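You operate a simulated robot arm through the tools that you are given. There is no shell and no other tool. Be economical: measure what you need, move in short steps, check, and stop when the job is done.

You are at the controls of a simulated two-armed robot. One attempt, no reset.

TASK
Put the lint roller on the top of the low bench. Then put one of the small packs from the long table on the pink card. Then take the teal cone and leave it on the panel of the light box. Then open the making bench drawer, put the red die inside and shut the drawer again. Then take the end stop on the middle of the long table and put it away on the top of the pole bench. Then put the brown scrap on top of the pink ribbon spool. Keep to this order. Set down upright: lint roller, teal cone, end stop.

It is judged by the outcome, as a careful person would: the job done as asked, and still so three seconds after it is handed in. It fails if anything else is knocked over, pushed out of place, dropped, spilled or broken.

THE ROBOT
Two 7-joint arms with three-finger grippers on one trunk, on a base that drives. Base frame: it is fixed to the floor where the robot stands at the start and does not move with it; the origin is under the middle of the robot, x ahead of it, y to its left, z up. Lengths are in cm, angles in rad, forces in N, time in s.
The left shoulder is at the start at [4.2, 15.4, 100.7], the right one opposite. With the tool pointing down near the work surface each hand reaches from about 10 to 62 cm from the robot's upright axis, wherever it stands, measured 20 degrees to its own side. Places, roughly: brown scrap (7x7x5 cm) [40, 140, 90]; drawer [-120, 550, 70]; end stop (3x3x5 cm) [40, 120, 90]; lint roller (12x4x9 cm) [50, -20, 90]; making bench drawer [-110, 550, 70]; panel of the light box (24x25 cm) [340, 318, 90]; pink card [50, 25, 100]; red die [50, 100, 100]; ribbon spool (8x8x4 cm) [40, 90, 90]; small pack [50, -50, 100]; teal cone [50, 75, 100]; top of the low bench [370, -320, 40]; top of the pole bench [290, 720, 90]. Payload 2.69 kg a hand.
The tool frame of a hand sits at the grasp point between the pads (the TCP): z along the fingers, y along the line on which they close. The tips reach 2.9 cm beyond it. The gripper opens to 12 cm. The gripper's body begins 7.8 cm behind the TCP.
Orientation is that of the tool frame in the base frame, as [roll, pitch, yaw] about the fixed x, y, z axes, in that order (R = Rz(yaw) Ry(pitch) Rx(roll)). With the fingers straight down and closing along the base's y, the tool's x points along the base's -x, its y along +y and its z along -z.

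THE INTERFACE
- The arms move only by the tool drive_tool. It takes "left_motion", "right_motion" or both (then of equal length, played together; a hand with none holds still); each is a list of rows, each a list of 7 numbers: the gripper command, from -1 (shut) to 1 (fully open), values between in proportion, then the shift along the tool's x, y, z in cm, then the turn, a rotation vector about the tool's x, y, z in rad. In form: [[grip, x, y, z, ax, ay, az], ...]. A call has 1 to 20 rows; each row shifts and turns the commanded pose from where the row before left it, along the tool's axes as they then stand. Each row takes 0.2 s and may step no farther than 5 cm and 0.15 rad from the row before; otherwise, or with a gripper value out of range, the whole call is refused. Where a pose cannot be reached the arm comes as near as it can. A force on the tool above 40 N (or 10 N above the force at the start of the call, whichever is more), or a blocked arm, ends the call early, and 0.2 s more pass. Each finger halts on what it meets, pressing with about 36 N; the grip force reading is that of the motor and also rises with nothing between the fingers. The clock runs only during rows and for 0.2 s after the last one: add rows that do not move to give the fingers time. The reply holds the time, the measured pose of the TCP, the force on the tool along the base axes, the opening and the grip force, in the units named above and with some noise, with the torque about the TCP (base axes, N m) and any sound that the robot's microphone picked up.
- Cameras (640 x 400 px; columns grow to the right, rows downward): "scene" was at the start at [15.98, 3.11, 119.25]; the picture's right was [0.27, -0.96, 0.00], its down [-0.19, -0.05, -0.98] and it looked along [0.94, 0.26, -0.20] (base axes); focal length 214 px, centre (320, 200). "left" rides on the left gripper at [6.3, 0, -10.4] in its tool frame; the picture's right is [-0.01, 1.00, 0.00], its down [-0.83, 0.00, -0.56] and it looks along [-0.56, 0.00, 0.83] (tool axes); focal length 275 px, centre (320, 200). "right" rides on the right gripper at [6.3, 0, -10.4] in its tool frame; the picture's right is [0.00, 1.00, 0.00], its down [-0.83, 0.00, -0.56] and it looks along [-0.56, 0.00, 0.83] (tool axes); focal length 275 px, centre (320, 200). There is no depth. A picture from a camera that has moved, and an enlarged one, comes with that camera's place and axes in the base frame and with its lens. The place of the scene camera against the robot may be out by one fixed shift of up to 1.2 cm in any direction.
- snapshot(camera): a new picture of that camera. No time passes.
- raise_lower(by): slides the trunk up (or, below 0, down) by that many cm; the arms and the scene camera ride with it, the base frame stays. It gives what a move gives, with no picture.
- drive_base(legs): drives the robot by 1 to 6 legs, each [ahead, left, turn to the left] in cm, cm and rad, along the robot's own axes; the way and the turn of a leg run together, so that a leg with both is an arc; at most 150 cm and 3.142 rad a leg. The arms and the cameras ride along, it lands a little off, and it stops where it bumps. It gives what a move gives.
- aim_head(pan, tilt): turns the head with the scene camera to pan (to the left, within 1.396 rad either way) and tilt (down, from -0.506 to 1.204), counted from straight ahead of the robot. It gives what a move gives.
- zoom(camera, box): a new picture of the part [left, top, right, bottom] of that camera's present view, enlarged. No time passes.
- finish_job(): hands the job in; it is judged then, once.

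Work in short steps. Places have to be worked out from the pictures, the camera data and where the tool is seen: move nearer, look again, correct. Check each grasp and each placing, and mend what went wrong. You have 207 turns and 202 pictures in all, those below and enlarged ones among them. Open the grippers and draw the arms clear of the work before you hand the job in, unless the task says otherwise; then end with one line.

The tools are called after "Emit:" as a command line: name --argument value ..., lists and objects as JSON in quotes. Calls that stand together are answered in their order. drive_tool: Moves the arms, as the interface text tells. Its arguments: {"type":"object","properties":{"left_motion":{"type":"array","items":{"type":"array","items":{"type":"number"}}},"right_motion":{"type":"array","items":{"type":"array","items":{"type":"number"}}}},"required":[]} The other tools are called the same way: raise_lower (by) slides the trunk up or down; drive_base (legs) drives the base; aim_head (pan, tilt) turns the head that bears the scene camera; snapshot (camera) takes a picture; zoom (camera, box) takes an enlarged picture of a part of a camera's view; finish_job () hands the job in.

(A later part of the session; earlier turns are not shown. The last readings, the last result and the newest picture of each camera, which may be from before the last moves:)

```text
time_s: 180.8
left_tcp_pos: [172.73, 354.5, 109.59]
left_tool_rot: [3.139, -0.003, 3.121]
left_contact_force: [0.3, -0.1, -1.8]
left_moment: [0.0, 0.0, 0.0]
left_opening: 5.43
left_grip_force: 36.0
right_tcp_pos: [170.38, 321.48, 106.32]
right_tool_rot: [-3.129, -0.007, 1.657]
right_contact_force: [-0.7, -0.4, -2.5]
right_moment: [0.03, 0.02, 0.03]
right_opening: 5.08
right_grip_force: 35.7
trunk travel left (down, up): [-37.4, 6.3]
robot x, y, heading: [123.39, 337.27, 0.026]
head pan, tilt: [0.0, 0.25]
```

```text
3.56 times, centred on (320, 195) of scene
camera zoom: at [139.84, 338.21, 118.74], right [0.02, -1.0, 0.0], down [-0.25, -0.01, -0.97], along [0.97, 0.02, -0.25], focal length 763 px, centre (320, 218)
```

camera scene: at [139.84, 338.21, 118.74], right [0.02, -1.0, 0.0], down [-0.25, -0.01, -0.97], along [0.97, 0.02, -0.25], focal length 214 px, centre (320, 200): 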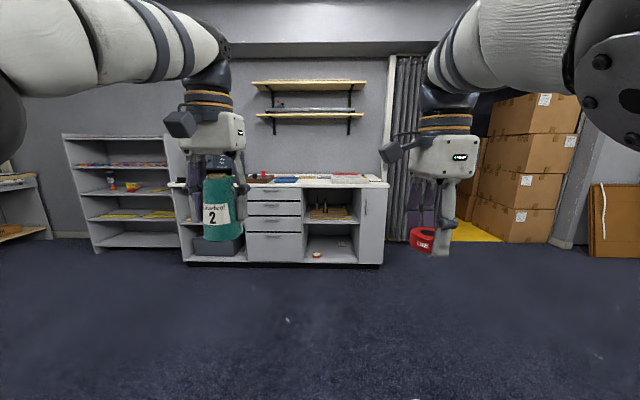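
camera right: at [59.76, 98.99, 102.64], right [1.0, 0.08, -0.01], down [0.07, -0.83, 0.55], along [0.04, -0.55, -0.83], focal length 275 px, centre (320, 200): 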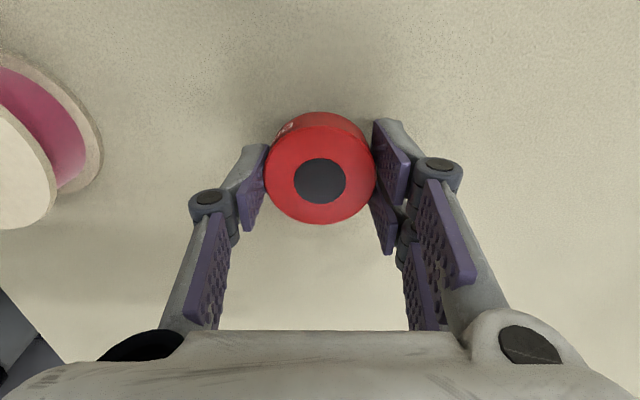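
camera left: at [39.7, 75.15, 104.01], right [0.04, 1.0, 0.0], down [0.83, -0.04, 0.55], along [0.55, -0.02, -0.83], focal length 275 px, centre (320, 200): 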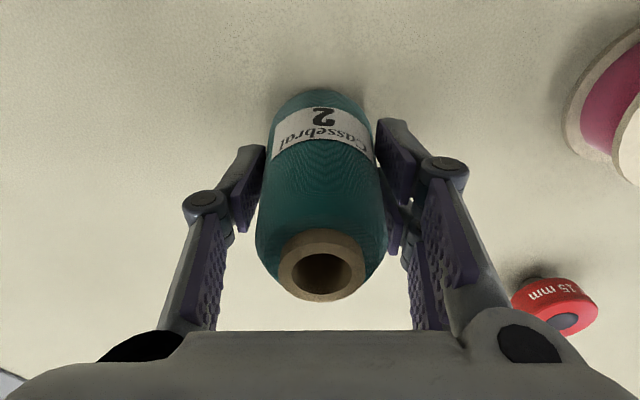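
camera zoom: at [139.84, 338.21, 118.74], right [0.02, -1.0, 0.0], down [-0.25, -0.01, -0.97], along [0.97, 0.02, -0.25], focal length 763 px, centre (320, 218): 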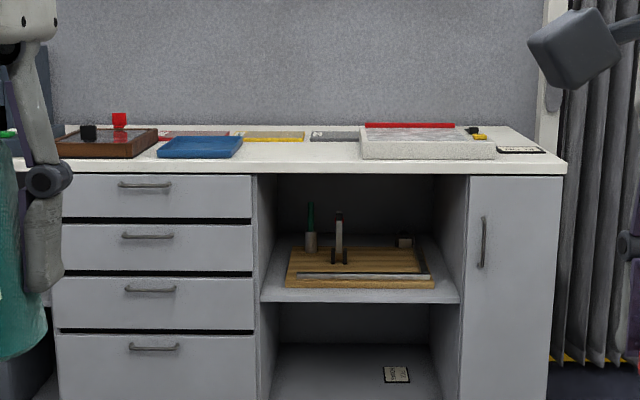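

The white flat box at (425,143) in the zoom is the light box, panel on top, near (340,315,88). I drive closer, aligned for the left hand.

Emit:
drive_base --legs '[[0, 0, -0.026], [110, -34, 0], [40, 0, 0]]'

Emit:
aim_head --pan 0.2 --tilt 0.55

Emit:
snapshot --camera "scene"

Emit:
snapshot --camera "left"

```text
time_s: 183.1
left_tcp_pos: [186.91, 349.2, 109.55]
left_tool_rot: [3.14, -0.007, 3.101]
left_contact_force: [-0.8, 0.4, -1.3]
left_moment: [-0.06, -0.09, -0.01]
left_opening: 5.44
left_grip_force: 35.7
right_tcp_pos: [183.88, 316.07, 106.24]
right_tool_rot: [-3.129, -0.009, 1.634]
right_contact_force: [-0.5, 0.5, -2.9]
right_moment: [-0.04, -0.09, 0.0]
right_opening: 5.05
right_grip_force: 36.1
trunk travel left (down, up): [-37.4, 6.3]
robot x, y, heading: [137.52, 332.39, 0.001]
head pan, tilt: [0.0, 0.25]
stopped in leg 2: the robot was blocked; the commanded pose is now the measured one
```

```text
time_s: 183.9
left_tcp_pos: [186.99, 349.13, 109.44]
left_tool_rot: [3.14, -0.01, 3.099]
left_contact_force: [0.2, 0.3, -1.8]
left_moment: [-0.04, -0.03, 0.02]
left_opening: 5.37
left_grip_force: 36.2
right_tcp_pos: [184.02, 316.05, 106.08]
right_tool_rot: [-3.127, -0.01, 1.636]
right_contact_force: [-0.3, 0.5, -2.5]
right_moment: [0.0, -0.02, -0.02]
right_opening: 5.05
right_grip_force: 35.4
trunk travel left (down, up): [-37.4, 6.3]
robot x, y, heading: [137.39, 332.62, 0.0]
head pan, tilt: [0.201, 0.55]
```

```text
139 pictures are left
camera scene: at [153.21, 335.16, 115.98], right [0.2, -0.98, 0.0], down [-0.51, -0.1, -0.85], along [0.84, 0.17, -0.52], focal length 214 px, centre (320, 200)
```

scene: 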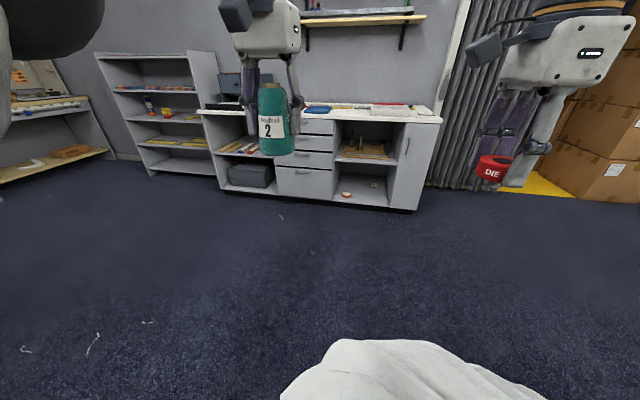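

```text
138 pictures are left
camera left: at [180.88, 349.41, 119.89], right [0.05, 1.0, 0.0], down [0.83, -0.04, 0.55], along [0.55, -0.02, -0.84], focal length 275 px, centre (320, 200)
```

left: 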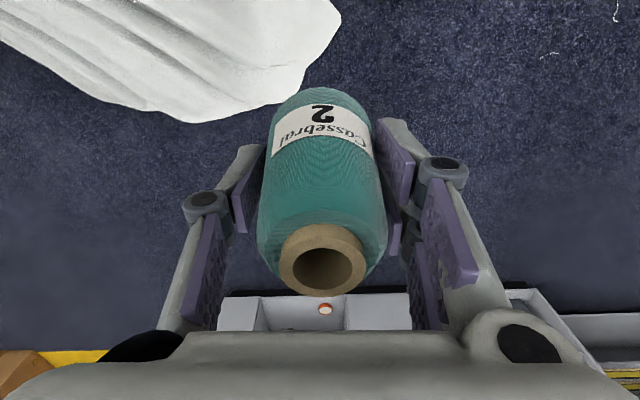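

Blocked by something low and white (draped) right ahead. I look down at it.

Emit:
aim_head --pan -0.2 --tilt 1.15

Emit:
snapshot --camera "scene"

Emit:
snapshot --camera "right"

```text
time_s: 184.9
left_tcp_pos: [187.09, 349.06, 109.3]
left_tool_rot: [3.14, -0.007, 3.1]
left_contact_force: [-0.4, 0.3, -1.9]
left_moment: [0.0, 0.01, -0.03]
left_opening: 5.41
left_grip_force: 35.2
right_tcp_pos: [184.0, 316.14, 106.15]
right_tool_rot: [-3.125, -0.01, 1.635]
right_contact_force: [-0.4, -0.1, -3.2]
right_moment: [0.05, 0.02, -0.02]
right_opening: 5.05
right_grip_force: 35.9
trunk travel left (down, up): [-37.4, 6.3]
robot x, y, heading: [137.32, 332.66, -0.001]
head pan, tilt: [-0.201, 1.15]
```

```text
137 pictures are left
camera scene: at [151.0, 334.16, 111.95], right [0.12, -0.99, 0.0], down [-0.86, -0.11, -0.49], along [0.49, 0.06, -0.87], focal length 214 px, centre (320, 200)
```

scene: 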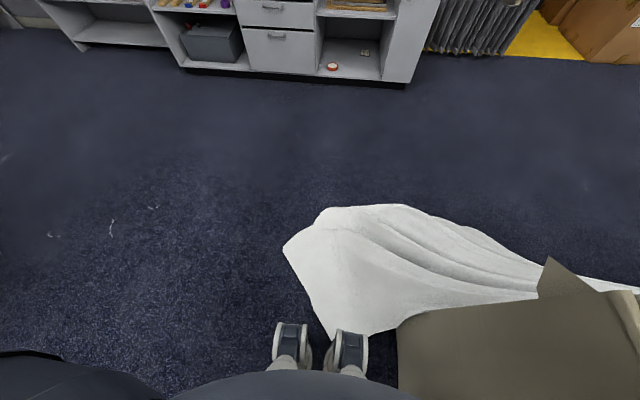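

```text
136 pictures are left
camera right: at [183.8, 322.13, 116.66], right [1.0, 0.07, -0.02], down [0.07, -0.83, 0.55], along [0.02, -0.55, -0.84], focal length 275 px, centre (320, 200)
```

right: 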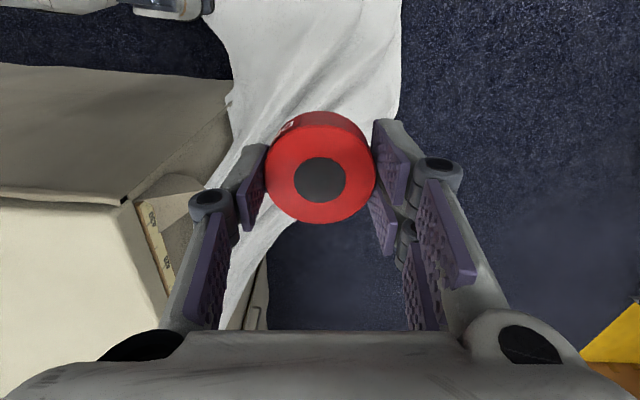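

A white sheet spills onto the floor from the table's end (to about x 205, y 357). I back off and go round it on the left.

Emit:
drive_base --legs '[[-20, 0, 0], [0, 72, 0], [136, 0, 0], [0, -102, 0]]'

Emit:
aim_head --pan 0.15 --tilt 0.5

Emit:
snapshot --camera "scene"

```text
time_s: 206.2
left_tcp_pos: [302.48, 316.78, 109.47]
left_tool_rot: [-3.141, -0.008, 3.081]
left_contact_force: [-0.2, 0.6, -1.5]
left_moment: [0.0, -0.01, 0.02]
left_opening: 5.39
left_grip_force: 35.6
right_tcp_pos: [299.0, 283.89, 106.13]
right_tool_rot: [-3.127, -0.01, 1.617]
right_contact_force: [-0.1, -1.4, -2.2]
right_moment: [0.02, -0.01, -0.01]
right_opening: 5.02
right_grip_force: 36.0
trunk travel left (down, up): [-37.4, 6.3]
robot x, y, heading: [252.55, 301.09, -0.014]
head pan, tilt: [-0.201, 1.15]
```

```text
time_s: 207.2
left_tcp_pos: [302.52, 316.8, 109.47]
left_tool_rot: [3.139, -0.009, 3.082]
left_contact_force: [-0.4, 0.3, -1.9]
left_moment: [-0.01, 0.01, -0.04]
left_opening: 5.41
left_grip_force: 35.6
right_tcp_pos: [298.98, 283.88, 106.07]
right_tool_rot: [-3.126, -0.011, 1.616]
right_contact_force: [-0.4, -0.2, -2.9]
right_moment: [-0.02, 0.0, 0.0]
right_opening: 5.05
right_grip_force: 36.0
trunk travel left (down, up): [-37.4, 6.3]
robot x, y, heading: [252.51, 301.32, -0.014]
head pan, tilt: [0.15, 0.499]
```

```text
135 pictures are left
camera scene: at [268.65, 303.11, 116.42], right [0.13, -0.99, 0.0], down [-0.48, -0.06, -0.88], along [0.87, 0.12, -0.48], focal length 214 px, centre (320, 200)
```

scene: 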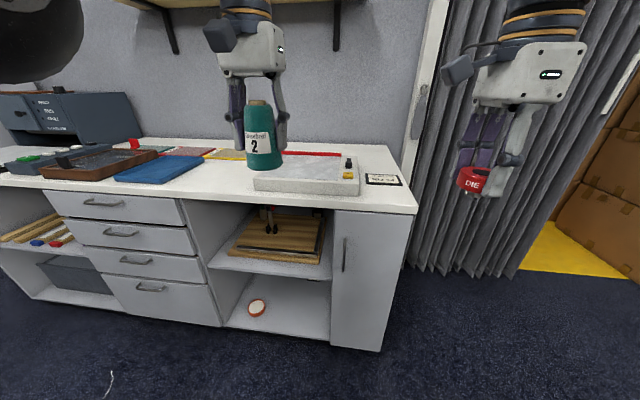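

Light box panel centre computed at about (339.8,315.7). I drive up so the cone hangs over it.

Emit:
drive_base --legs '[[0, 0, 0.014], [35, 0, 0]]'

Emit:
snapshot --camera "left"

Emit:
snapshot --camera "scene"

```text
time_s: 209.8
left_tcp_pos: [337.43, 317.21, 109.45]
left_tool_rot: [3.139, -0.009, 3.094]
left_contact_force: [0.5, 1.0, -1.7]
left_moment: [0.0, 0.02, -0.01]
left_opening: 5.39
left_grip_force: 35.6
right_tcp_pos: [334.19, 284.19, 106.11]
right_tool_rot: [-3.127, -0.01, 1.629]
right_contact_force: [-0.2, 1.1, -3.3]
right_moment: [0.01, 0.02, 0.0]
right_opening: 5.02
right_grip_force: 35.7
trunk travel left (down, up): [-37.4, 6.3]
robot x, y, heading: [287.81, 301.26, -0.003]
head pan, tilt: [0.15, 0.499]
```

```text
134 pictures are left
camera left: at [331.26, 317.75, 119.87], right [0.05, 1.0, 0.0], down [0.83, -0.04, 0.55], along [0.55, -0.03, -0.84], focal length 275 px, centre (320, 200)
```

left: 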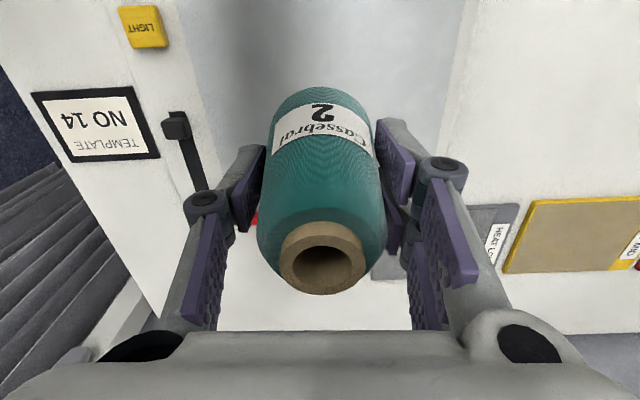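

```text
133 pictures are left
camera scene: at [303.7, 303.22, 116.42], right [0.15, -0.99, 0.0], down [-0.47, -0.07, -0.88], along [0.87, 0.13, -0.48], focal length 214 px, centre (320, 200)
```

scene: 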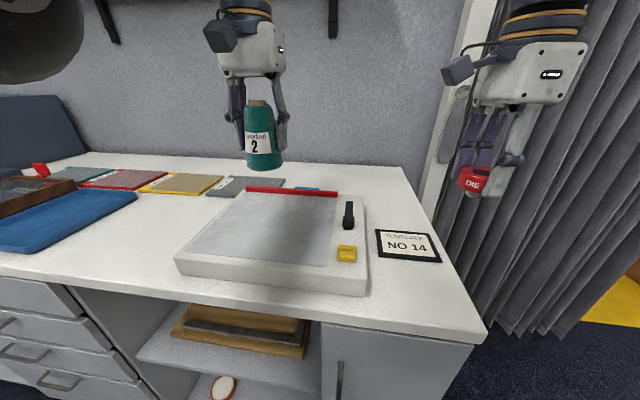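

Panel centre is about (339,319), the cone is nearly above it. I shift slightly and descend most of the way.

Emit:
drive_tool --left_motion '[[-1, -1.5, 1.5, 2, 0, 0, 0], [-1, 0, 0, 4, 0, 0, 0], [-1, 0, 0, 4, 0, 0, 0], [-1, 0, 0, 2, 0, 0, 0], [-1, 0, 0, 0, 0, 0, 0]]'

Emit:
zoom --camera "scene" --box '[170, 90, 410, 300]'

```text
time_s: 211.0
left_tcp_pos: [338.93, 318.74, 97.38]
left_tool_rot: [3.138, -0.009, 3.097]
left_contact_force: [-0.4, 0.4, -1.6]
left_moment: [0.01, 0.02, 0.03]
left_opening: 5.39
left_grip_force: 35.7
right_tcp_pos: [334.15, 284.28, 106.2]
right_tool_rot: [-3.127, -0.011, 1.628]
right_contact_force: [-1.0, 0.4, -3.1]
right_moment: [0.0, 0.0, -0.03]
right_opening: 5.05
right_grip_force: 36.2
trunk travel left (down, up): [-37.4, 6.3]
robot x, y, heading: [287.59, 301.31, -0.003]
head pan, tilt: [0.15, 0.499]
```

```text
1.90 times, centred on (290, 195) of scene
camera zoom: at [303.66, 303.23, 116.43], right [0.15, -0.99, 0.0], down [-0.47, -0.07, -0.88], along [0.87, 0.13, -0.48], focal length 408 px, centre (377, 210)
```

zoom: 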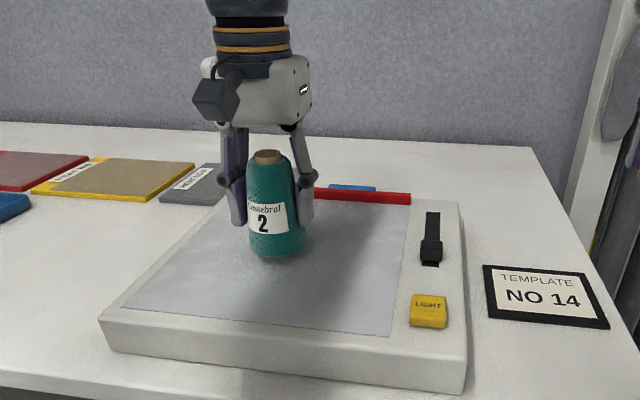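

Emit:
drive_tool --left_motion '[[-1, 0, 0, 0.8, 0, 0, 0], [-1, 0, 0, 0.5, 0, 0, 0], [-1, 0, 0, 0.5, 0, 0, 0], [-1, 0, 0, 0, 0, 0, 0]]'

Emit:
zoom --camera "scene" --box '[170, 90, 410, 300]'

```text
time_s: 212.0
left_tcp_pos: [338.74, 318.87, 96.33]
left_tool_rot: [3.138, 0.005, 3.093]
left_contact_force: [-6.6, 0.2, 22.7]
left_moment: [0.04, 0.88, 0.0]
left_opening: 5.41
left_grip_force: 36.1
right_tcp_pos: [333.9, 284.2, 106.26]
right_tool_rot: [-3.129, -0.012, 1.629]
right_contact_force: [0.8, 0.2, -2.4]
right_moment: [0.0, 0.0, 0.01]
right_opening: 5.05
right_grip_force: 35.9
trunk travel left (down, up): [-37.4, 6.3]
robot x, y, heading: [287.19, 301.61, -0.006]
head pan, tilt: [0.15, 0.499]
stopped in row 4 (left hand): the force on the tool passed its limit at 42 N (the readings are from after the stop); the commanded pose is now the measured one
```

```text
1.90 times, centred on (290, 195) of scene
camera zoom: at [303.39, 303.18, 116.46], right [0.15, -0.99, 0.0], down [-0.47, -0.07, -0.88], along [0.87, 0.13, -0.48], focal length 408 px, centre (377, 210)
```

zoom: 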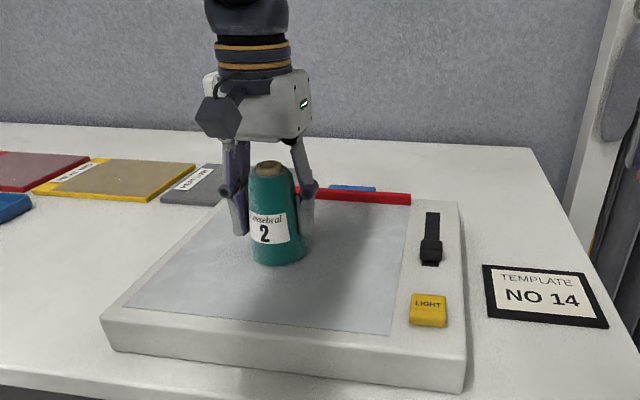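

Contact. I ease up a little to relieve the press and check that it stands straight.

Emit:
drive_tool --left_motion '[[-1, 0, 0, -0.3, 0, 0, 0], [-1, 0, 0, 0, 0, 0, 0]]'

Emit:
zoom --camera "scene" --box '[220, 130, 340, 240]'

Emit:
snapshot --camera "left"

```text
time_s: 212.6
left_tcp_pos: [338.78, 318.95, 96.39]
left_tool_rot: [3.141, 0.003, 3.096]
left_contact_force: [-6.0, -1.1, 11.2]
left_moment: [-0.06, 0.01, -0.08]
left_opening: 5.4
left_grip_force: 35.7
right_tcp_pos: [334.14, 284.27, 106.12]
right_tool_rot: [-3.13, -0.009, 1.628]
right_contact_force: [0.2, 0.1, -3.1]
right_moment: [0.01, -0.02, 0.01]
right_opening: 5.02
right_grip_force: 35.6
trunk travel left (down, up): [-37.4, 6.3]
robot x, y, heading: [287.27, 301.01, -0.004]
head pan, tilt: [0.15, 0.499]
```

```text
3.64 times, centred on (280, 185) of scene
camera zoom: at [303.51, 303.19, 116.44], right [0.15, -0.99, 0.0], down [-0.47, -0.07, -0.88], along [0.87, 0.13, -0.48], focal length 780 px, centre (466, 254)
```

zoom: 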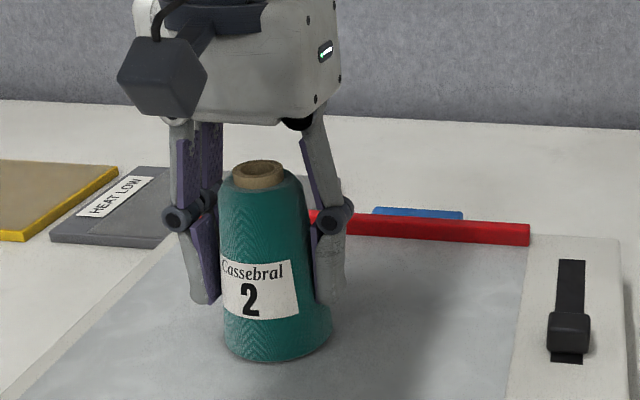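

```text
129 pictures are left
camera left: at [332.57, 319.22, 106.67], right [0.05, 1.0, 0.0], down [0.83, -0.04, 0.56], along [0.56, -0.03, -0.83], focal length 275 px, centre (320, 200)
```

left: 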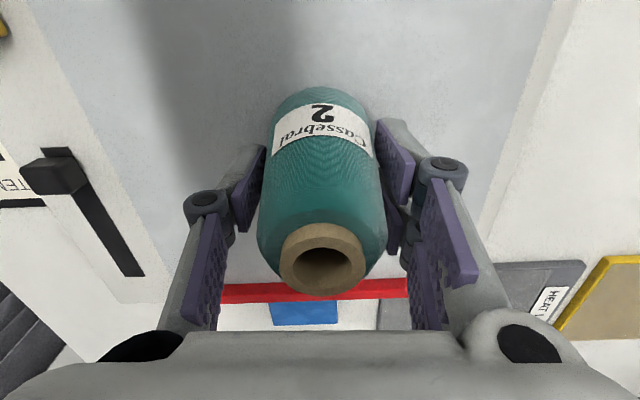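

It stands fine. I open and lift clear.

Emit:
drive_tool --left_motion '[[-1, 0, 0, -0.2, 0, 0, 0], [0.1, 0, 0, 0, 0, 0, 0], [0.4, 0, 0, 0, 0, 0, 0], [0.5, 0, 0, 0, 0, 0, 0], [0.5, 0, 0, -3, 0, 0, 0], [0.5, 0, 0, -4, 0, 0, 0], [0.5, 0, 0, -4, 0, 0, 0], [0.5, 0, 0, -2, 0, 0, 0]]'

Emit:
snapshot --camera "scene"

```text
time_s: 214.4
left_tcp_pos: [338.8, 318.83, 109.34]
left_tool_rot: [3.139, 0.002, 3.094]
left_contact_force: [-0.1, 0.0, -0.1]
left_moment: [-0.01, 0.01, 0.01]
left_opening: 8.99
left_grip_force: 0.1
right_tcp_pos: [334.15, 284.3, 106.03]
right_tool_rot: [-3.13, -0.009, 1.628]
right_contact_force: [-1.2, -0.5, -2.8]
right_moment: [0.03, 0.0, 0.03]
right_opening: 5.04
right_grip_force: 35.6
trunk travel left (down, up): [-37.4, 6.3]
robot x, y, heading: [287.59, 301.51, -0.003]
head pan, tilt: [0.15, 0.499]
```

```text
128 pictures are left
camera scene: at [303.68, 303.23, 116.42], right [0.15, -0.99, 0.0], down [-0.47, -0.07, -0.88], along [0.87, 0.13, -0.48], focal length 214 px, centre (320, 200)
```

scene: 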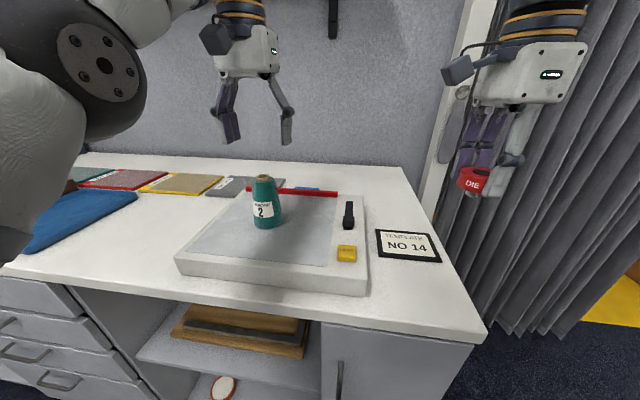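

The cone stands on the panel. Now I drive back round the sheet and across toward the making bench, at about (-20,405), and look.

Emit:
drive_base --legs '[[-38, 0, 0.003], [0, 104, 0], [-150, 0, 0], [-110, 0, 0]]'

Emit:
aim_head --pan 1.39 --tilt 0.25

Emit:
snapshot --camera "scene"

```text
time_s: 236.8
left_tcp_pos: [40.47, 419.89, 109.43]
left_tool_rot: [3.141, 0.004, 3.112]
left_contact_force: [0.6, 0.3, -0.7]
left_moment: [-0.01, 0.02, -0.03]
left_opening: 9.01
left_grip_force: 0.1
right_tcp_pos: [36.44, 385.45, 106.15]
right_tool_rot: [-3.128, -0.009, 1.642]
right_contact_force: [-0.8, 0.0, -2.7]
right_moment: [0.01, 0.01, 0.0]
right_opening: 5.04
right_grip_force: 36.6
trunk travel left (down, up): [-37.4, 6.3]
robot x, y, heading: [-10.35, 402.12, 0.011]
head pan, tilt: [0.15, 0.499]
```

```text
time_s: 238.3
left_tcp_pos: [40.55, 419.89, 109.4]
left_tool_rot: [3.14, 0.004, 3.109]
left_contact_force: [0.3, 0.8, 0.0]
left_moment: [0.01, -0.02, -0.01]
left_opening: 8.98
left_grip_force: 0.0
right_tcp_pos: [36.34, 385.34, 106.11]
right_tool_rot: [-3.127, -0.01, 1.642]
right_contact_force: [0.7, 0.7, -3.1]
right_moment: [-0.01, -0.01, 0.03]
right_opening: 5.06
right_grip_force: 36.4
trunk travel left (down, up): [-37.4, 6.3]
robot x, y, heading: [-10.17, 401.79, 0.018]
head pan, tilt: [1.389, 0.25]
```

```text
127 pictures are left
camera scene: at [-1.83, 411.6, 118.74], right [0.99, -0.17, 0.0], down [-0.04, -0.24, -0.97], along [0.16, 0.95, -0.25], focal length 214 px, centre (320, 200)
```

scene: 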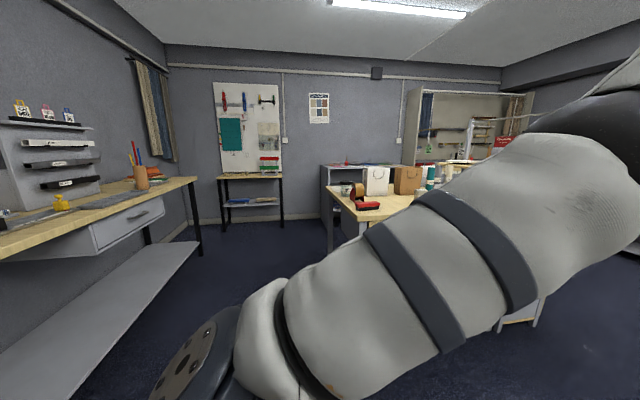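

The making bench's front edge is at x≈-89 with the gray drawer near (-95,555,72). I turn to face -x and go alongside to y≈565.

Emit:
drive_base --legs '[[0, 0, 1.56], [0, 0, 1.56], [0, -140, 0]]'

Emit:
aim_head --pan 0.3 --tilt 0.4

Emit:
snapshot --camera "scene"

```text
time_s: 256.8
left_tcp_pos: [-59.91, 525.27, 109.4]
left_tool_rot: [3.139, 0.005, -0.061]
left_contact_force: [0.4, -0.6, -0.7]
left_moment: [0.01, -0.01, -0.01]
left_opening: 9.01
left_grip_force: 0.0
right_tcp_pos: [-54.83, 559.61, 106.02]
right_tool_rot: [-3.128, -0.012, -1.528]
right_contact_force: [-0.2, 0.7, -2.6]
right_moment: [0.0, -0.03, -0.04]
right_opening: 5.08
right_grip_force: 35.3
trunk travel left (down, up): [-37.4, 6.3]
robot x, y, heading: [-8.31, 542.09, 3.125]
head pan, tilt: [1.389, 0.25]
```

```text
time_s: 258.1
left_tcp_pos: [-59.95, 525.26, 109.43]
left_tool_rot: [3.141, 0.002, -0.061]
left_contact_force: [0.0, 0.7, -0.2]
left_moment: [0.02, 0.04, 0.02]
left_opening: 9.01
left_grip_force: 0.0
right_tcp_pos: [-54.75, 559.75, 106.06]
right_tool_rot: [-3.127, -0.01, -1.528]
right_contact_force: [-0.6, -0.6, -2.8]
right_moment: [0.0, -0.01, 0.02]
right_opening: 5.04
right_grip_force: 35.3
trunk travel left (down, up): [-37.4, 6.3]
robot x, y, heading: [-8.25, 541.81, 3.126]
head pan, tilt: [0.3, 0.4]
```

```text
126 pictures are left
camera scene: at [-23.19, 540.06, 117.35], right [-0.28, 0.96, 0.0], down [0.37, 0.11, -0.92], along [-0.88, -0.26, -0.39], focal length 214 px, centre (320, 200)
```

scene: 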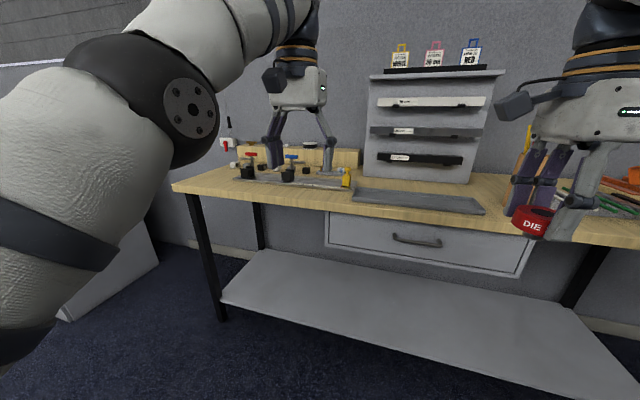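

The handle is at about y 555, z 74, face x≈-95. I line up at Y≈567 a bit away, lower the trunk a little, and check how the hands come along.

Emit:
drive_base --legs '[[5, -25, 0.016]]'

Emit:
raise_lower --by -12

```text
time_s: 260.7
left_tcp_pos: [-64.51, 549.27, 109.42]
left_tool_rot: [3.139, 0.003, -0.042]
left_contact_force: [-0.5, -0.5, -1.2]
left_moment: [-0.01, 0.01, 0.02]
left_opening: 9.01
left_grip_force: 0.0
right_tcp_pos: [-60.02, 583.59, 106.11]
right_tool_rot: [-3.128, -0.012, -1.508]
right_contact_force: [-0.3, 1.0, -2.3]
right_moment: [-0.02, 0.0, 0.02]
right_opening: 5.06
right_grip_force: 36.7
trunk travel left (down, up): [-37.4, 6.3]
robot x, y, heading: [-13.44, 566.92, -3.139]
head pan, tilt: [0.3, 0.4]
```

```text
time_s: 262.2
left_tcp_pos: [-64.31, 549.12, 97.58]
left_tool_rot: [3.141, 0.005, -0.041]
left_contact_force: [0.1, 0.0, -0.2]
left_moment: [0.01, -0.01, -0.02]
left_opening: 9.0
left_grip_force: 0.0
right_tcp_pos: [-62.61, 583.72, 85.95]
right_tool_rot: [-2.934, -0.022, -1.511]
right_contact_force: [-1.1, 0.6, -2.0]
right_moment: [-0.01, 0.02, 0.02]
right_opening: 5.04
right_grip_force: 35.5
trunk travel left (down, up): [-25.4, 18.3]
robot x, y, heading: [-13.35, 566.67, -3.14]
head pan, tilt: [0.3, 0.4]
```

The left hand tracked, the right sagged a bit. I level/raise the right hand with the die and turn the left hand to point forward.

Emit:
drive_tool --left_motion '[[0.5, 0, 0, 0, 0, -0.143, 0], [0.5, 0, 0, 0, 0, -0.143, 0], [0.5, 0, 0, 0, 0, -0.143, 0], [0.5, 0, 0, 0, 0, -0.143, 0], [0.5, 0, 0, 0, 0, -0.143, 0], [0.5, 0, 0, 0, 0, -0.143, 0], [0.5, 0, 0, 0, 0, -0.143, 0], [0.5, 0, 0, 0, 0, -0.143, 0], [0.5, 0, 0, 0, 0, -0.143, 0], [0.5, 0, 0, 0, 0, -0.143, 0], [0.5, 0, 0, 0, 0, -0.141, 0], [0.5, 0, 0, 0, 0, 0, 0]]' --right_motion '[[-1, 0, 0, -2, -0.05, 0, 0], [-1, 0, 0, -2, -0.05, 0, 0], [-1, 0, 0, -2, -0.05, 0, 0], [-1, 0, 0, -2, -0.05, 0, 0], [-1, 0, 0, -1, 0, 0, 0], [-1, 0, 0, 0, 0, 0, 0], [-1, 0, 0, 0, 0, 0, 0], [-1, 0, 0, 0, 0, 0, 0], [-1, 0, 0, 0, 0, 0, 0], [-1, 0, 0, 0, 0, 0, 0], [-1, 0, 0, 0, 0, 0, 0], [-1, 0, 0, 0, 0, 0, 0]]'

Emit:
snapshot --camera "scene"

```text
time_s: 264.8
left_tcp_pos: [-64.47, 549.22, 97.25]
left_tool_rot: [0.466, 1.566, -2.717]
left_contact_force: [-0.5, 0.7, -0.2]
left_moment: [-0.01, 0.01, 0.02]
left_opening: 8.99
left_grip_force: 0.1
right_tcp_pos: [-65.2, 584.16, 95.07]
right_tool_rot: [-3.133, -0.024, -1.512]
right_contact_force: [-0.2, 0.1, -3.1]
right_moment: [-0.04, -0.03, -0.01]
right_opening: 5.05
right_grip_force: 36.5
right hand out of reach, approached as far as the arm can: row 1, 2, 3, 4
trunk travel left (down, up): [-25.4, 18.3]
robot x, y, heading: [-13.3, 567.03, -3.134]
head pan, tilt: [0.3, 0.4]
```

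```text
125 pictures are left
camera scene: at [-31.91, 564.74, 104.54], right [-0.3, 0.95, 0.0], down [0.37, 0.12, -0.92], along [-0.88, -0.27, -0.39], focal length 214 px, centre (320, 200)
```

scene: 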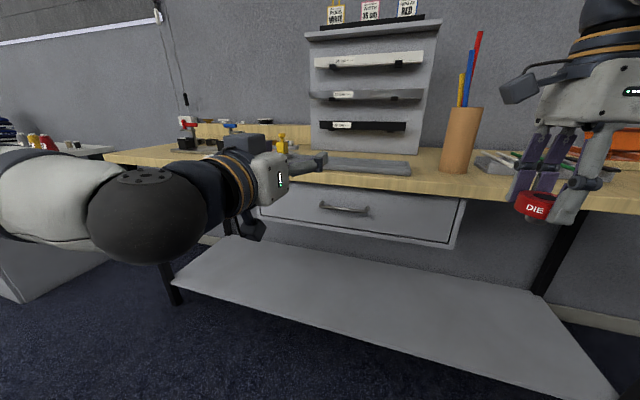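

Left hand points forward. Now I roll it 90° so it closes vertically.

Emit:
drive_tool --left_motion '[[0.5, 0, 0, 0, 0, 0, 0.143], [0.5, 0, 0, 0, 0, 0, 0.143], [0.5, 0, 0, 0, 0, 0, 0.143], [0.5, 0, 0, 0, 0, 0, 0.143], [0.5, 0, 0, 0, 0, 0, 0.143], [0.5, 0, 0, 0, 0, 0, 0.143], [0.5, 0, 0, 0, 0, 0, 0.143], [0.5, 0, 0, 0, 0, 0, 0.143], [0.5, 0, 0, 0, 0, 0, 0.143], [0.5, 0, 0, 0, 0, 0, 0.143], [0.5, 0, 0, 0, 0, 0, 0.141], [0.5, 0, 0, 0, 0, 0, 0]]'

Emit:
snapshot --camera "left"

```text
time_s: 267.4
left_tcp_pos: [-64.35, 549.23, 97.5]
left_tool_rot: [1.568, -0.003, -1.613]
left_contact_force: [-0.3, -0.1, -0.3]
left_moment: [0.06, -0.01, 0.0]
left_opening: 8.98
left_grip_force: 0.0
right_tcp_pos: [-65.19, 584.06, 94.99]
right_tool_rot: [-3.133, -0.022, -1.512]
right_contact_force: [0.0, -0.1, -2.8]
right_moment: [0.0, -0.02, -0.01]
right_opening: 5.04
right_grip_force: 35.8
trunk travel left (down, up): [-25.4, 18.3]
robot x, y, heading: [-13.31, 567.03, -3.141]
head pan, tilt: [0.3, 0.4]
```

```text
124 pictures are left
camera left: at [-54.2, 542.56, 97.45], right [0.0, 0.01, 1.0], down [0.59, 0.81, -0.01], along [-0.81, 0.59, 0.0], focal length 275 px, centre (320, 200)
```

left: 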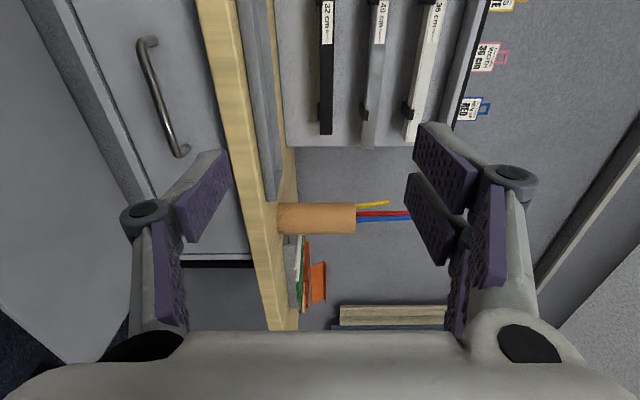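

Works: the gripper now closes vertically and I see the handle at y≈555. I lower the hand to handle height in front of the bench.

Emit:
drive_tool --left_motion '[[0.5, -1, -4, 0, 0, 0, 0], [0.5, -1, -4, 0, 0, 0, 0], [0.5, -1, -4, 0, 0, 0, 0], [0.5, -1, -4, 0, 0, 0, 0], [0.5, -1, -4, 0, 0, 0, 0], [0.5, -0.8, -2.5, 0, 0, 0, 0], [0.5, 0, 0, 0, 0, 0, 0]]'

Emit:
snapshot --camera "left"

Emit:
snapshot --camera "scene"

```text
time_s: 269.0
left_tcp_pos: [-64.38, 549.97, 94.38]
left_tool_rot: [1.566, -0.003, -1.614]
left_contact_force: [-0.3, -0.2, -1.5]
left_moment: [-0.02, 0.0, -0.02]
left_opening: 9.0
left_grip_force: 0.0
left hand out of reach, approached as far as the arm can: row 1, 2, 3, 4, 5, 6
right_tcp_pos: [-65.21, 584.07, 95.03]
right_tool_rot: [-3.131, -0.022, -1.511]
right_contact_force: [-0.3, -0.6, -2.2]
right_moment: [0.0, 0.0, -0.01]
right_opening: 5.07
right_grip_force: 36.0
trunk travel left (down, up): [-25.4, 18.3]
robot x, y, heading: [-13.29, 566.78, -3.144]
head pan, tilt: [0.3, 0.4]
```

```text
123 pictures are left
camera left: at [-54.15, 543.26, 94.43], right [0.0, 0.01, 1.0], down [0.59, 0.81, -0.01], along [-0.81, 0.59, 0.0], focal length 275 px, centre (320, 200)
```

left: 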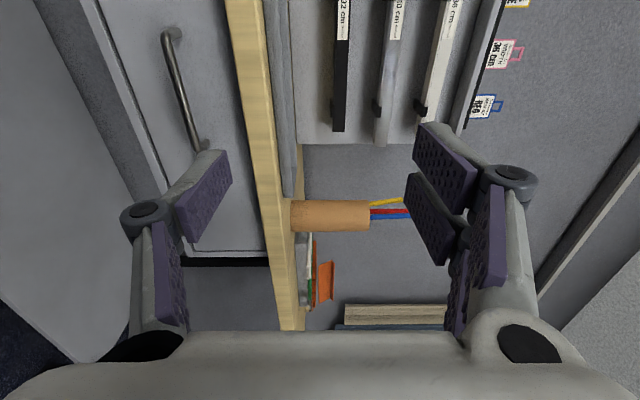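

```text
122 pictures are left
camera scene: at [-31.92, 564.74, 104.54], right [-0.3, 0.95, 0.0], down [0.37, 0.12, -0.92], along [-0.88, -0.27, -0.39], focal length 214 px, centre (320, 200)
```

scene: 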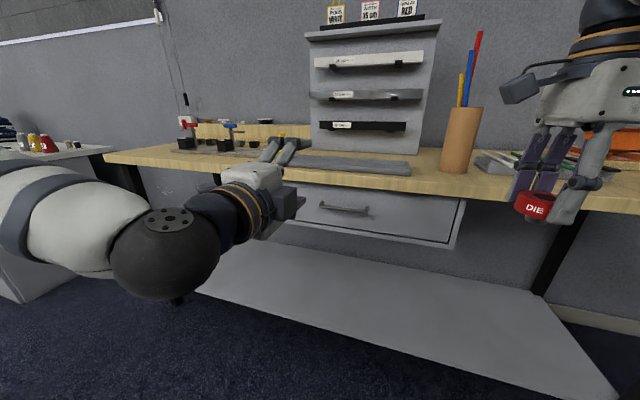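

Arm limits stop the descent in this posture, so I lower the trunk by 19 cm instead (both hands are in front of the bench edge).

Emit:
raise_lower --by -19

Emit:
snapshot --camera "left"

Emit:
snapshot --camera "scene"

```text
time_s: 271.1
left_tcp_pos: [-69.04, 550.03, 66.68]
left_tool_rot: [1.741, 0.006, -1.611]
left_contact_force: [-0.2, -0.1, -0.1]
left_moment: [0.04, -0.05, -0.04]
left_opening: 8.99
left_grip_force: 0.1
right_tcp_pos: [-70.34, 584.09, 66.04]
right_tool_rot: [-2.935, -0.034, -1.517]
right_contact_force: [0.1, 0.2, -2.6]
right_moment: [-0.01, 0.0, 0.0]
right_opening: 5.04
right_grip_force: 35.7
trunk travel left (down, up): [-6.4, 37.3]
robot x, y, heading: [-13.4, 566.99, -3.142]
head pan, tilt: [0.3, 0.4]
```

```text
121 pictures are left
camera left: at [-58.98, 543.34, 68.45], right [-0.17, 0.01, 0.99], down [0.58, 0.81, 0.1], along [-0.8, 0.59, -0.14], focal length 275 px, centre (320, 200)
```

left: 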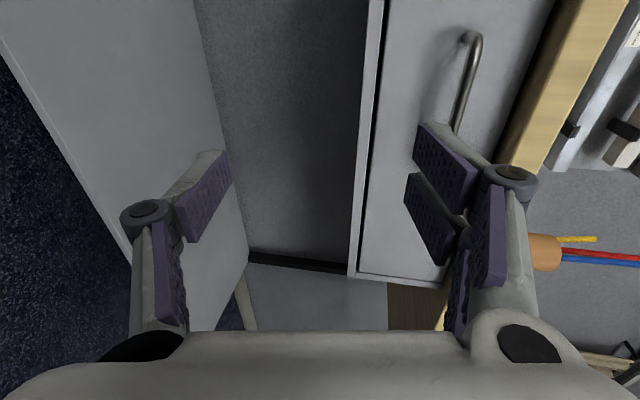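

```text
120 pictures are left
camera scene: at [-38.38, 564.72, 83.62], right [-0.3, 0.95, 0.0], down [0.37, 0.12, -0.92], along [-0.88, -0.27, -0.39], focal length 214 px, centre (320, 200)
```

scene: 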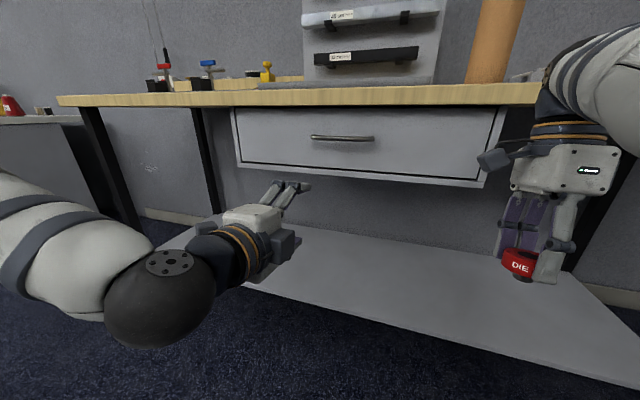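

The handle works out at about (-91,554,77). I level the left hand and raise it to 77, extend toward the handle, and move the right hand aside to the right.

Emit:
drive_tool --left_motion '[[0.5, -1, 1.5, 0, -0.06, 0, 0], [0.5, -1, 2, 0, -0.06, 0, 0], [0.5, -1, 2, 0, -0.05, 0, 0], [0.5, -1, 2, 0, 0, 0, 0], [0.5, 0, 2, 0, 0, 0, 0], [0.5, 0, 1, 0, 0, 0, 0], [0.5, 0, 0, 0, 0, 0, 0]]' --right_motion '[[-1, -3, -1, 0, -0.07, 0, 0], [-1, -3, -1, 0, -0.07, 0, 0], [-1, -3, -1, 0, -0.06, 0, 0], [-1, -3, -1, 0, 0, 0, 0], [-1, -3, -1, 0, 0, 0, 0], [-1, 0, 0, 0, 0, 0, 0], [-1, 0, 0, 0, 0, 0, 0]]'

Emit:
snapshot --camera "left"

Emit:
snapshot --camera "scene"

```text
time_s: 272.6
left_tcp_pos: [-69.77, 552.49, 74.38]
left_tool_rot: [1.665, 0.005, -1.609]
left_contact_force: [0.3, 0.2, -0.2]
left_moment: [-0.02, 0.01, -0.02]
left_opening: 8.99
left_grip_force: 0.0
left hand out of reach, approached as far as the arm can: row 1, 2
right_tcp_pos: [-67.98, 600.23, 66.55]
right_tool_rot: [-3.135, -0.033, -1.517]
right_contact_force: [0.1, -0.7, -2.7]
right_moment: [-0.01, 0.0, -0.02]
right_opening: 5.05
right_grip_force: 36.6
right hand out of reach, approached as far as the arm can: row 1, 2
trunk travel left (down, up): [-6.4, 37.3]
robot x, y, heading: [-12.71, 566.89, -3.135]
head pan, tilt: [0.3, 0.4]
```

```text
119 pictures are left
camera left: at [-59.64, 545.83, 75.38], right [-0.09, 0.0, 1.0], down [0.59, 0.81, 0.05], along [-0.8, 0.59, -0.08], focal length 275 px, centre (320, 200)
```

left: 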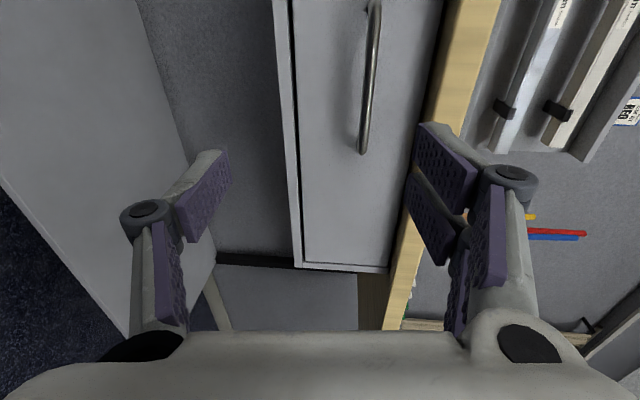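

```text
118 pictures are left
camera scene: at [-38.4, 564.73, 83.61], right [-0.3, 0.95, 0.0], down [0.37, 0.12, -0.92], along [-0.88, -0.27, -0.39], focal length 214 px, centre (320, 200)
```

scene: 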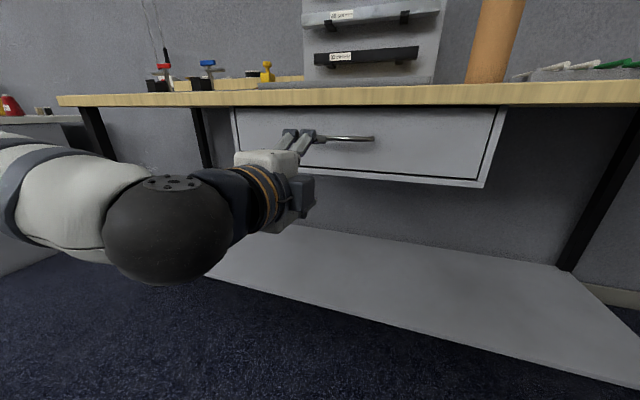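

Emit:
drive_tool --left_motion '[[0.5, -0.5, 1.6, 0, -0.05, 0, 0], [0.5, -0.5, 1.6, 0, -0.045, 0, 0], [0.5, 0, 0, 3, 0, 0, 0], [0.5, 0, 0, 3, 0, 0, 0], [0.5, 0, 0, 0, 0, 0, 0]]'

Emit:
snapshot --camera "left"

```text
time_s: 273.9
left_tcp_pos: [-75.92, 553.65, 77.67]
left_tool_rot: [1.569, 0.006, -1.61]
left_contact_force: [0.2, 0.2, -0.3]
left_moment: [-0.01, 0.03, 0.02]
left_opening: 9.01
left_grip_force: 0.0
right_tcp_pos: [-68.06, 600.12, 66.41]
right_tool_rot: [-3.135, -0.032, -1.517]
right_contact_force: [0.0, 0.1, -2.7]
right_moment: [0.02, 0.05, -0.01]
right_opening: 5.04
right_grip_force: 36.1
trunk travel left (down, up): [-6.4, 37.3]
robot x, y, heading: [-13.18, 566.87, -3.144]
head pan, tilt: [0.3, 0.4]
```

```text
117 pictures are left
camera left: at [-65.68, 547.03, 77.58], right [0.0, 0.0, 1.0], down [0.59, 0.81, 0.0], along [-0.81, 0.59, 0.0], focal length 275 px, centre (320, 200)
```

left: 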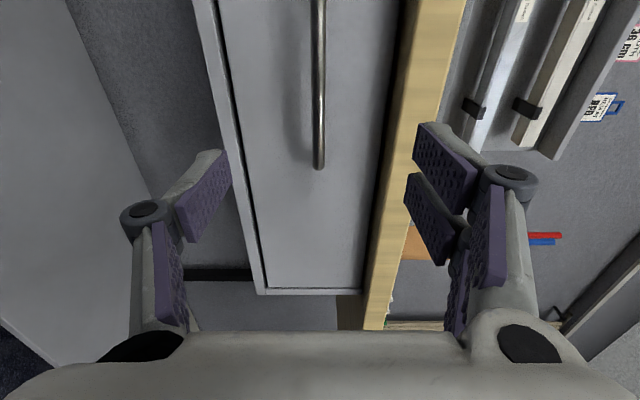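

The bar lies exactly at tool height, x≈-91.2. I extend the arm 5 cm and drive the base ahead about 9.8 cm so the pads straddle the bar.

Emit:
drive_tool --left_motion '[[0.3, 0, 0, 2.5, 0, 0, 0], [0.3, 0, 0, 2.5, 0, 0, 0], [0.3, 0, 0, 0, 0, 0, 0]]' --right_motion '[[-1, 0, -2, 0, 0, 0, 0], [-1, 0, -2, 0, 0, 0, 0], [-1, 0, 0, 0, 0, 0, 0]]'

Emit:
drive_base --legs '[[8, 0, 0]]'

Emit:
snapshot --camera "left"

Emit:
snapshot --camera "scene"

```text
time_s: 274.6
left_tcp_pos: [-80.92, 553.84, 77.52]
left_tool_rot: [1.569, 0.005, -1.613]
left_contact_force: [-0.7, 0.5, 0.3]
left_moment: [0.0, 0.01, -0.04]
left_opening: 7.81
left_grip_force: 0.0
right_tcp_pos: [-63.99, 600.38, 66.39]
right_tool_rot: [-3.134, -0.033, -1.516]
right_contact_force: [0.0, 0.1, -2.7]
right_moment: [-0.01, 0.01, 0.01]
right_opening: 5.07
right_grip_force: 36.1
trunk travel left (down, up): [-6.4, 37.3]
robot x, y, heading: [-13.35, 566.89, -3.138]
head pan, tilt: [0.3, 0.4]
```

```text
time_s: 275.7
left_tcp_pos: [-88.79, 553.83, 77.56]
left_tool_rot: [1.569, 0.005, -1.609]
left_contact_force: [-0.5, -0.8, 0.3]
left_moment: [-0.01, 0.01, 0.02]
left_opening: 7.78
left_grip_force: 0.1
right_tcp_pos: [-72.12, 600.32, 66.4]
right_tool_rot: [-3.135, -0.032, -1.517]
right_contact_force: [0.5, 0.8, -3.2]
right_moment: [0.02, -0.02, -0.04]
right_opening: 5.07
right_grip_force: 36.2
trunk travel left (down, up): [-6.4, 37.3]
robot x, y, heading: [-21.32, 567.12, -3.141]
head pan, tilt: [0.3, 0.4]
```

```text
116 pictures are left
camera left: at [-78.7, 547.24, 77.47], right [0.0, 0.0, 1.0], down [0.59, 0.81, 0.0], along [-0.81, 0.59, 0.0], focal length 275 px, centre (320, 200)
```

left: 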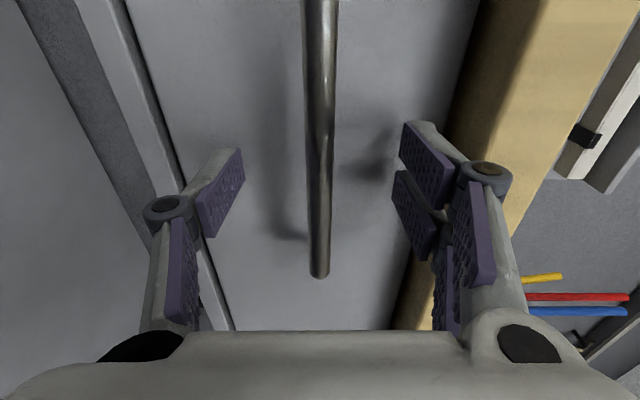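

```text
115 pictures are left
camera scene: at [-46.36, 564.72, 83.61], right [-0.3, 0.95, 0.0], down [0.37, 0.12, -0.92], along [-0.88, -0.27, -0.39], focal length 214 px, centre (320, 200)
```

scene: 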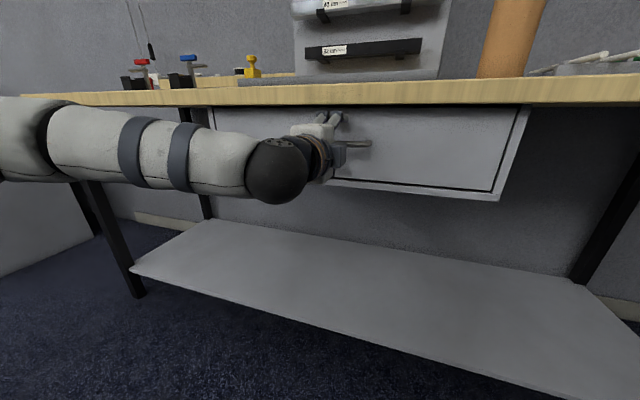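

The bar is between the fingers, about 1 cm ahead of the TCP. I move 1 cm in and close.

Emit:
drive_tool --left_motion '[[0.3, 0, 0, 1, 0, 0, 0], [-1, 0, 0, 0, 0, 0, 0], [-1, 0, 0, 0, 0, 0, 0], [-1, 0, 0, 0, 0, 0, 0], [-1, 0, 0, 0, 0, 0, 0]]'

Emit:
snapshot --camera "left"

```text
time_s: 277.0
left_tcp_pos: [-89.65, 554.01, 77.49]
left_tool_rot: [1.571, 0.005, -1.615]
left_contact_force: [15.9, -2.0, 0.9]
left_moment: [-0.23, 0.06, 0.54]
left_opening: 1.02
left_grip_force: 37.6
right_tcp_pos: [-72.05, 600.39, 66.63]
right_tool_rot: [-3.135, -0.034, -1.517]
right_contact_force: [-1.1, -0.2, -3.3]
right_moment: [-0.02, 0.0, 0.04]
right_opening: 5.06
right_grip_force: 35.9
trunk travel left (down, up): [-6.4, 37.3]
robot x, y, heading: [-21.19, 567.22, -3.135]
head pan, tilt: [0.3, 0.4]
stopped in row 5 (left hand): the force on the tool passed its limit at 41 N (the readings are from after the stop); the commanded pose is now the measured one
```

```text
114 pictures are left
camera left: at [-79.46, 547.32, 77.48], right [0.0, 0.0, 1.0], down [0.59, 0.81, 0.0], along [-0.81, 0.59, 0.0], focal length 275 px, centre (320, 200)
```

left: 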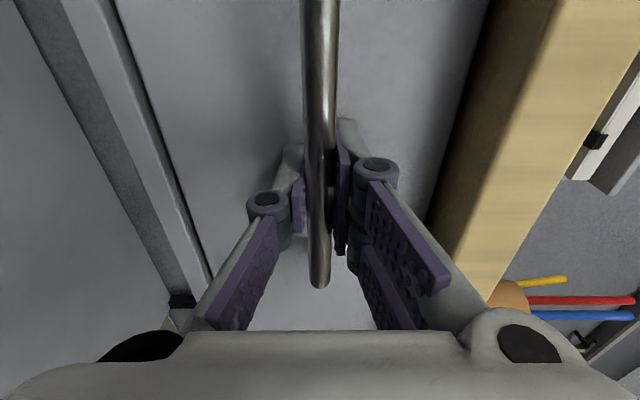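

Bar gripped (1 cm). I pull the drawer by driving back 18 cm.

Emit:
drive_base --legs '[[-18, 0, 0]]'

Emit:
snapshot --camera "scene"

```text
time_s: 278.5
left_tcp_pos: [-71.78, 553.91, 77.56]
left_tool_rot: [1.57, 0.005, -1.614]
left_contact_force: [-0.3, -3.9, 13.6]
left_moment: [-0.35, -0.05, -0.13]
left_opening: 1.02
left_grip_force: 36.9
right_tcp_pos: [-53.95, 600.41, 66.57]
right_tool_rot: [-3.136, -0.033, -1.517]
right_contact_force: [-0.5, 0.7, -2.7]
right_moment: [-0.01, -0.01, 0.03]
right_opening: 5.02
right_grip_force: 35.6
trunk travel left (down, up): [-6.4, 37.3]
robot x, y, heading: [-2.93, 567.05, -3.137]
head pan, tilt: [0.3, 0.4]
```

```text
113 pictures are left
camera scene: at [-28.24, 564.74, 83.64], right [-0.3, 0.95, 0.0], down [0.37, 0.12, -0.92], along [-0.88, -0.27, -0.39], focal length 214 px, centre (320, 200)
```

scene: 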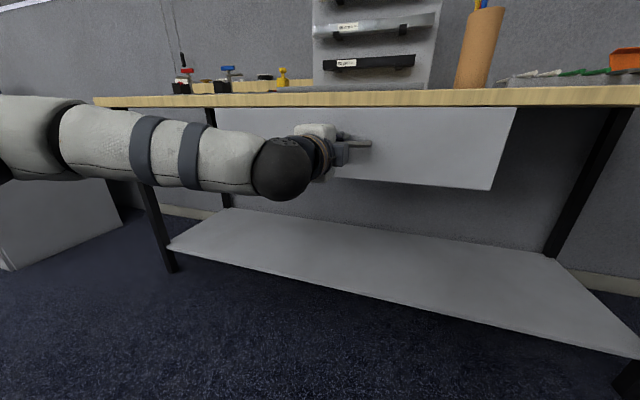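

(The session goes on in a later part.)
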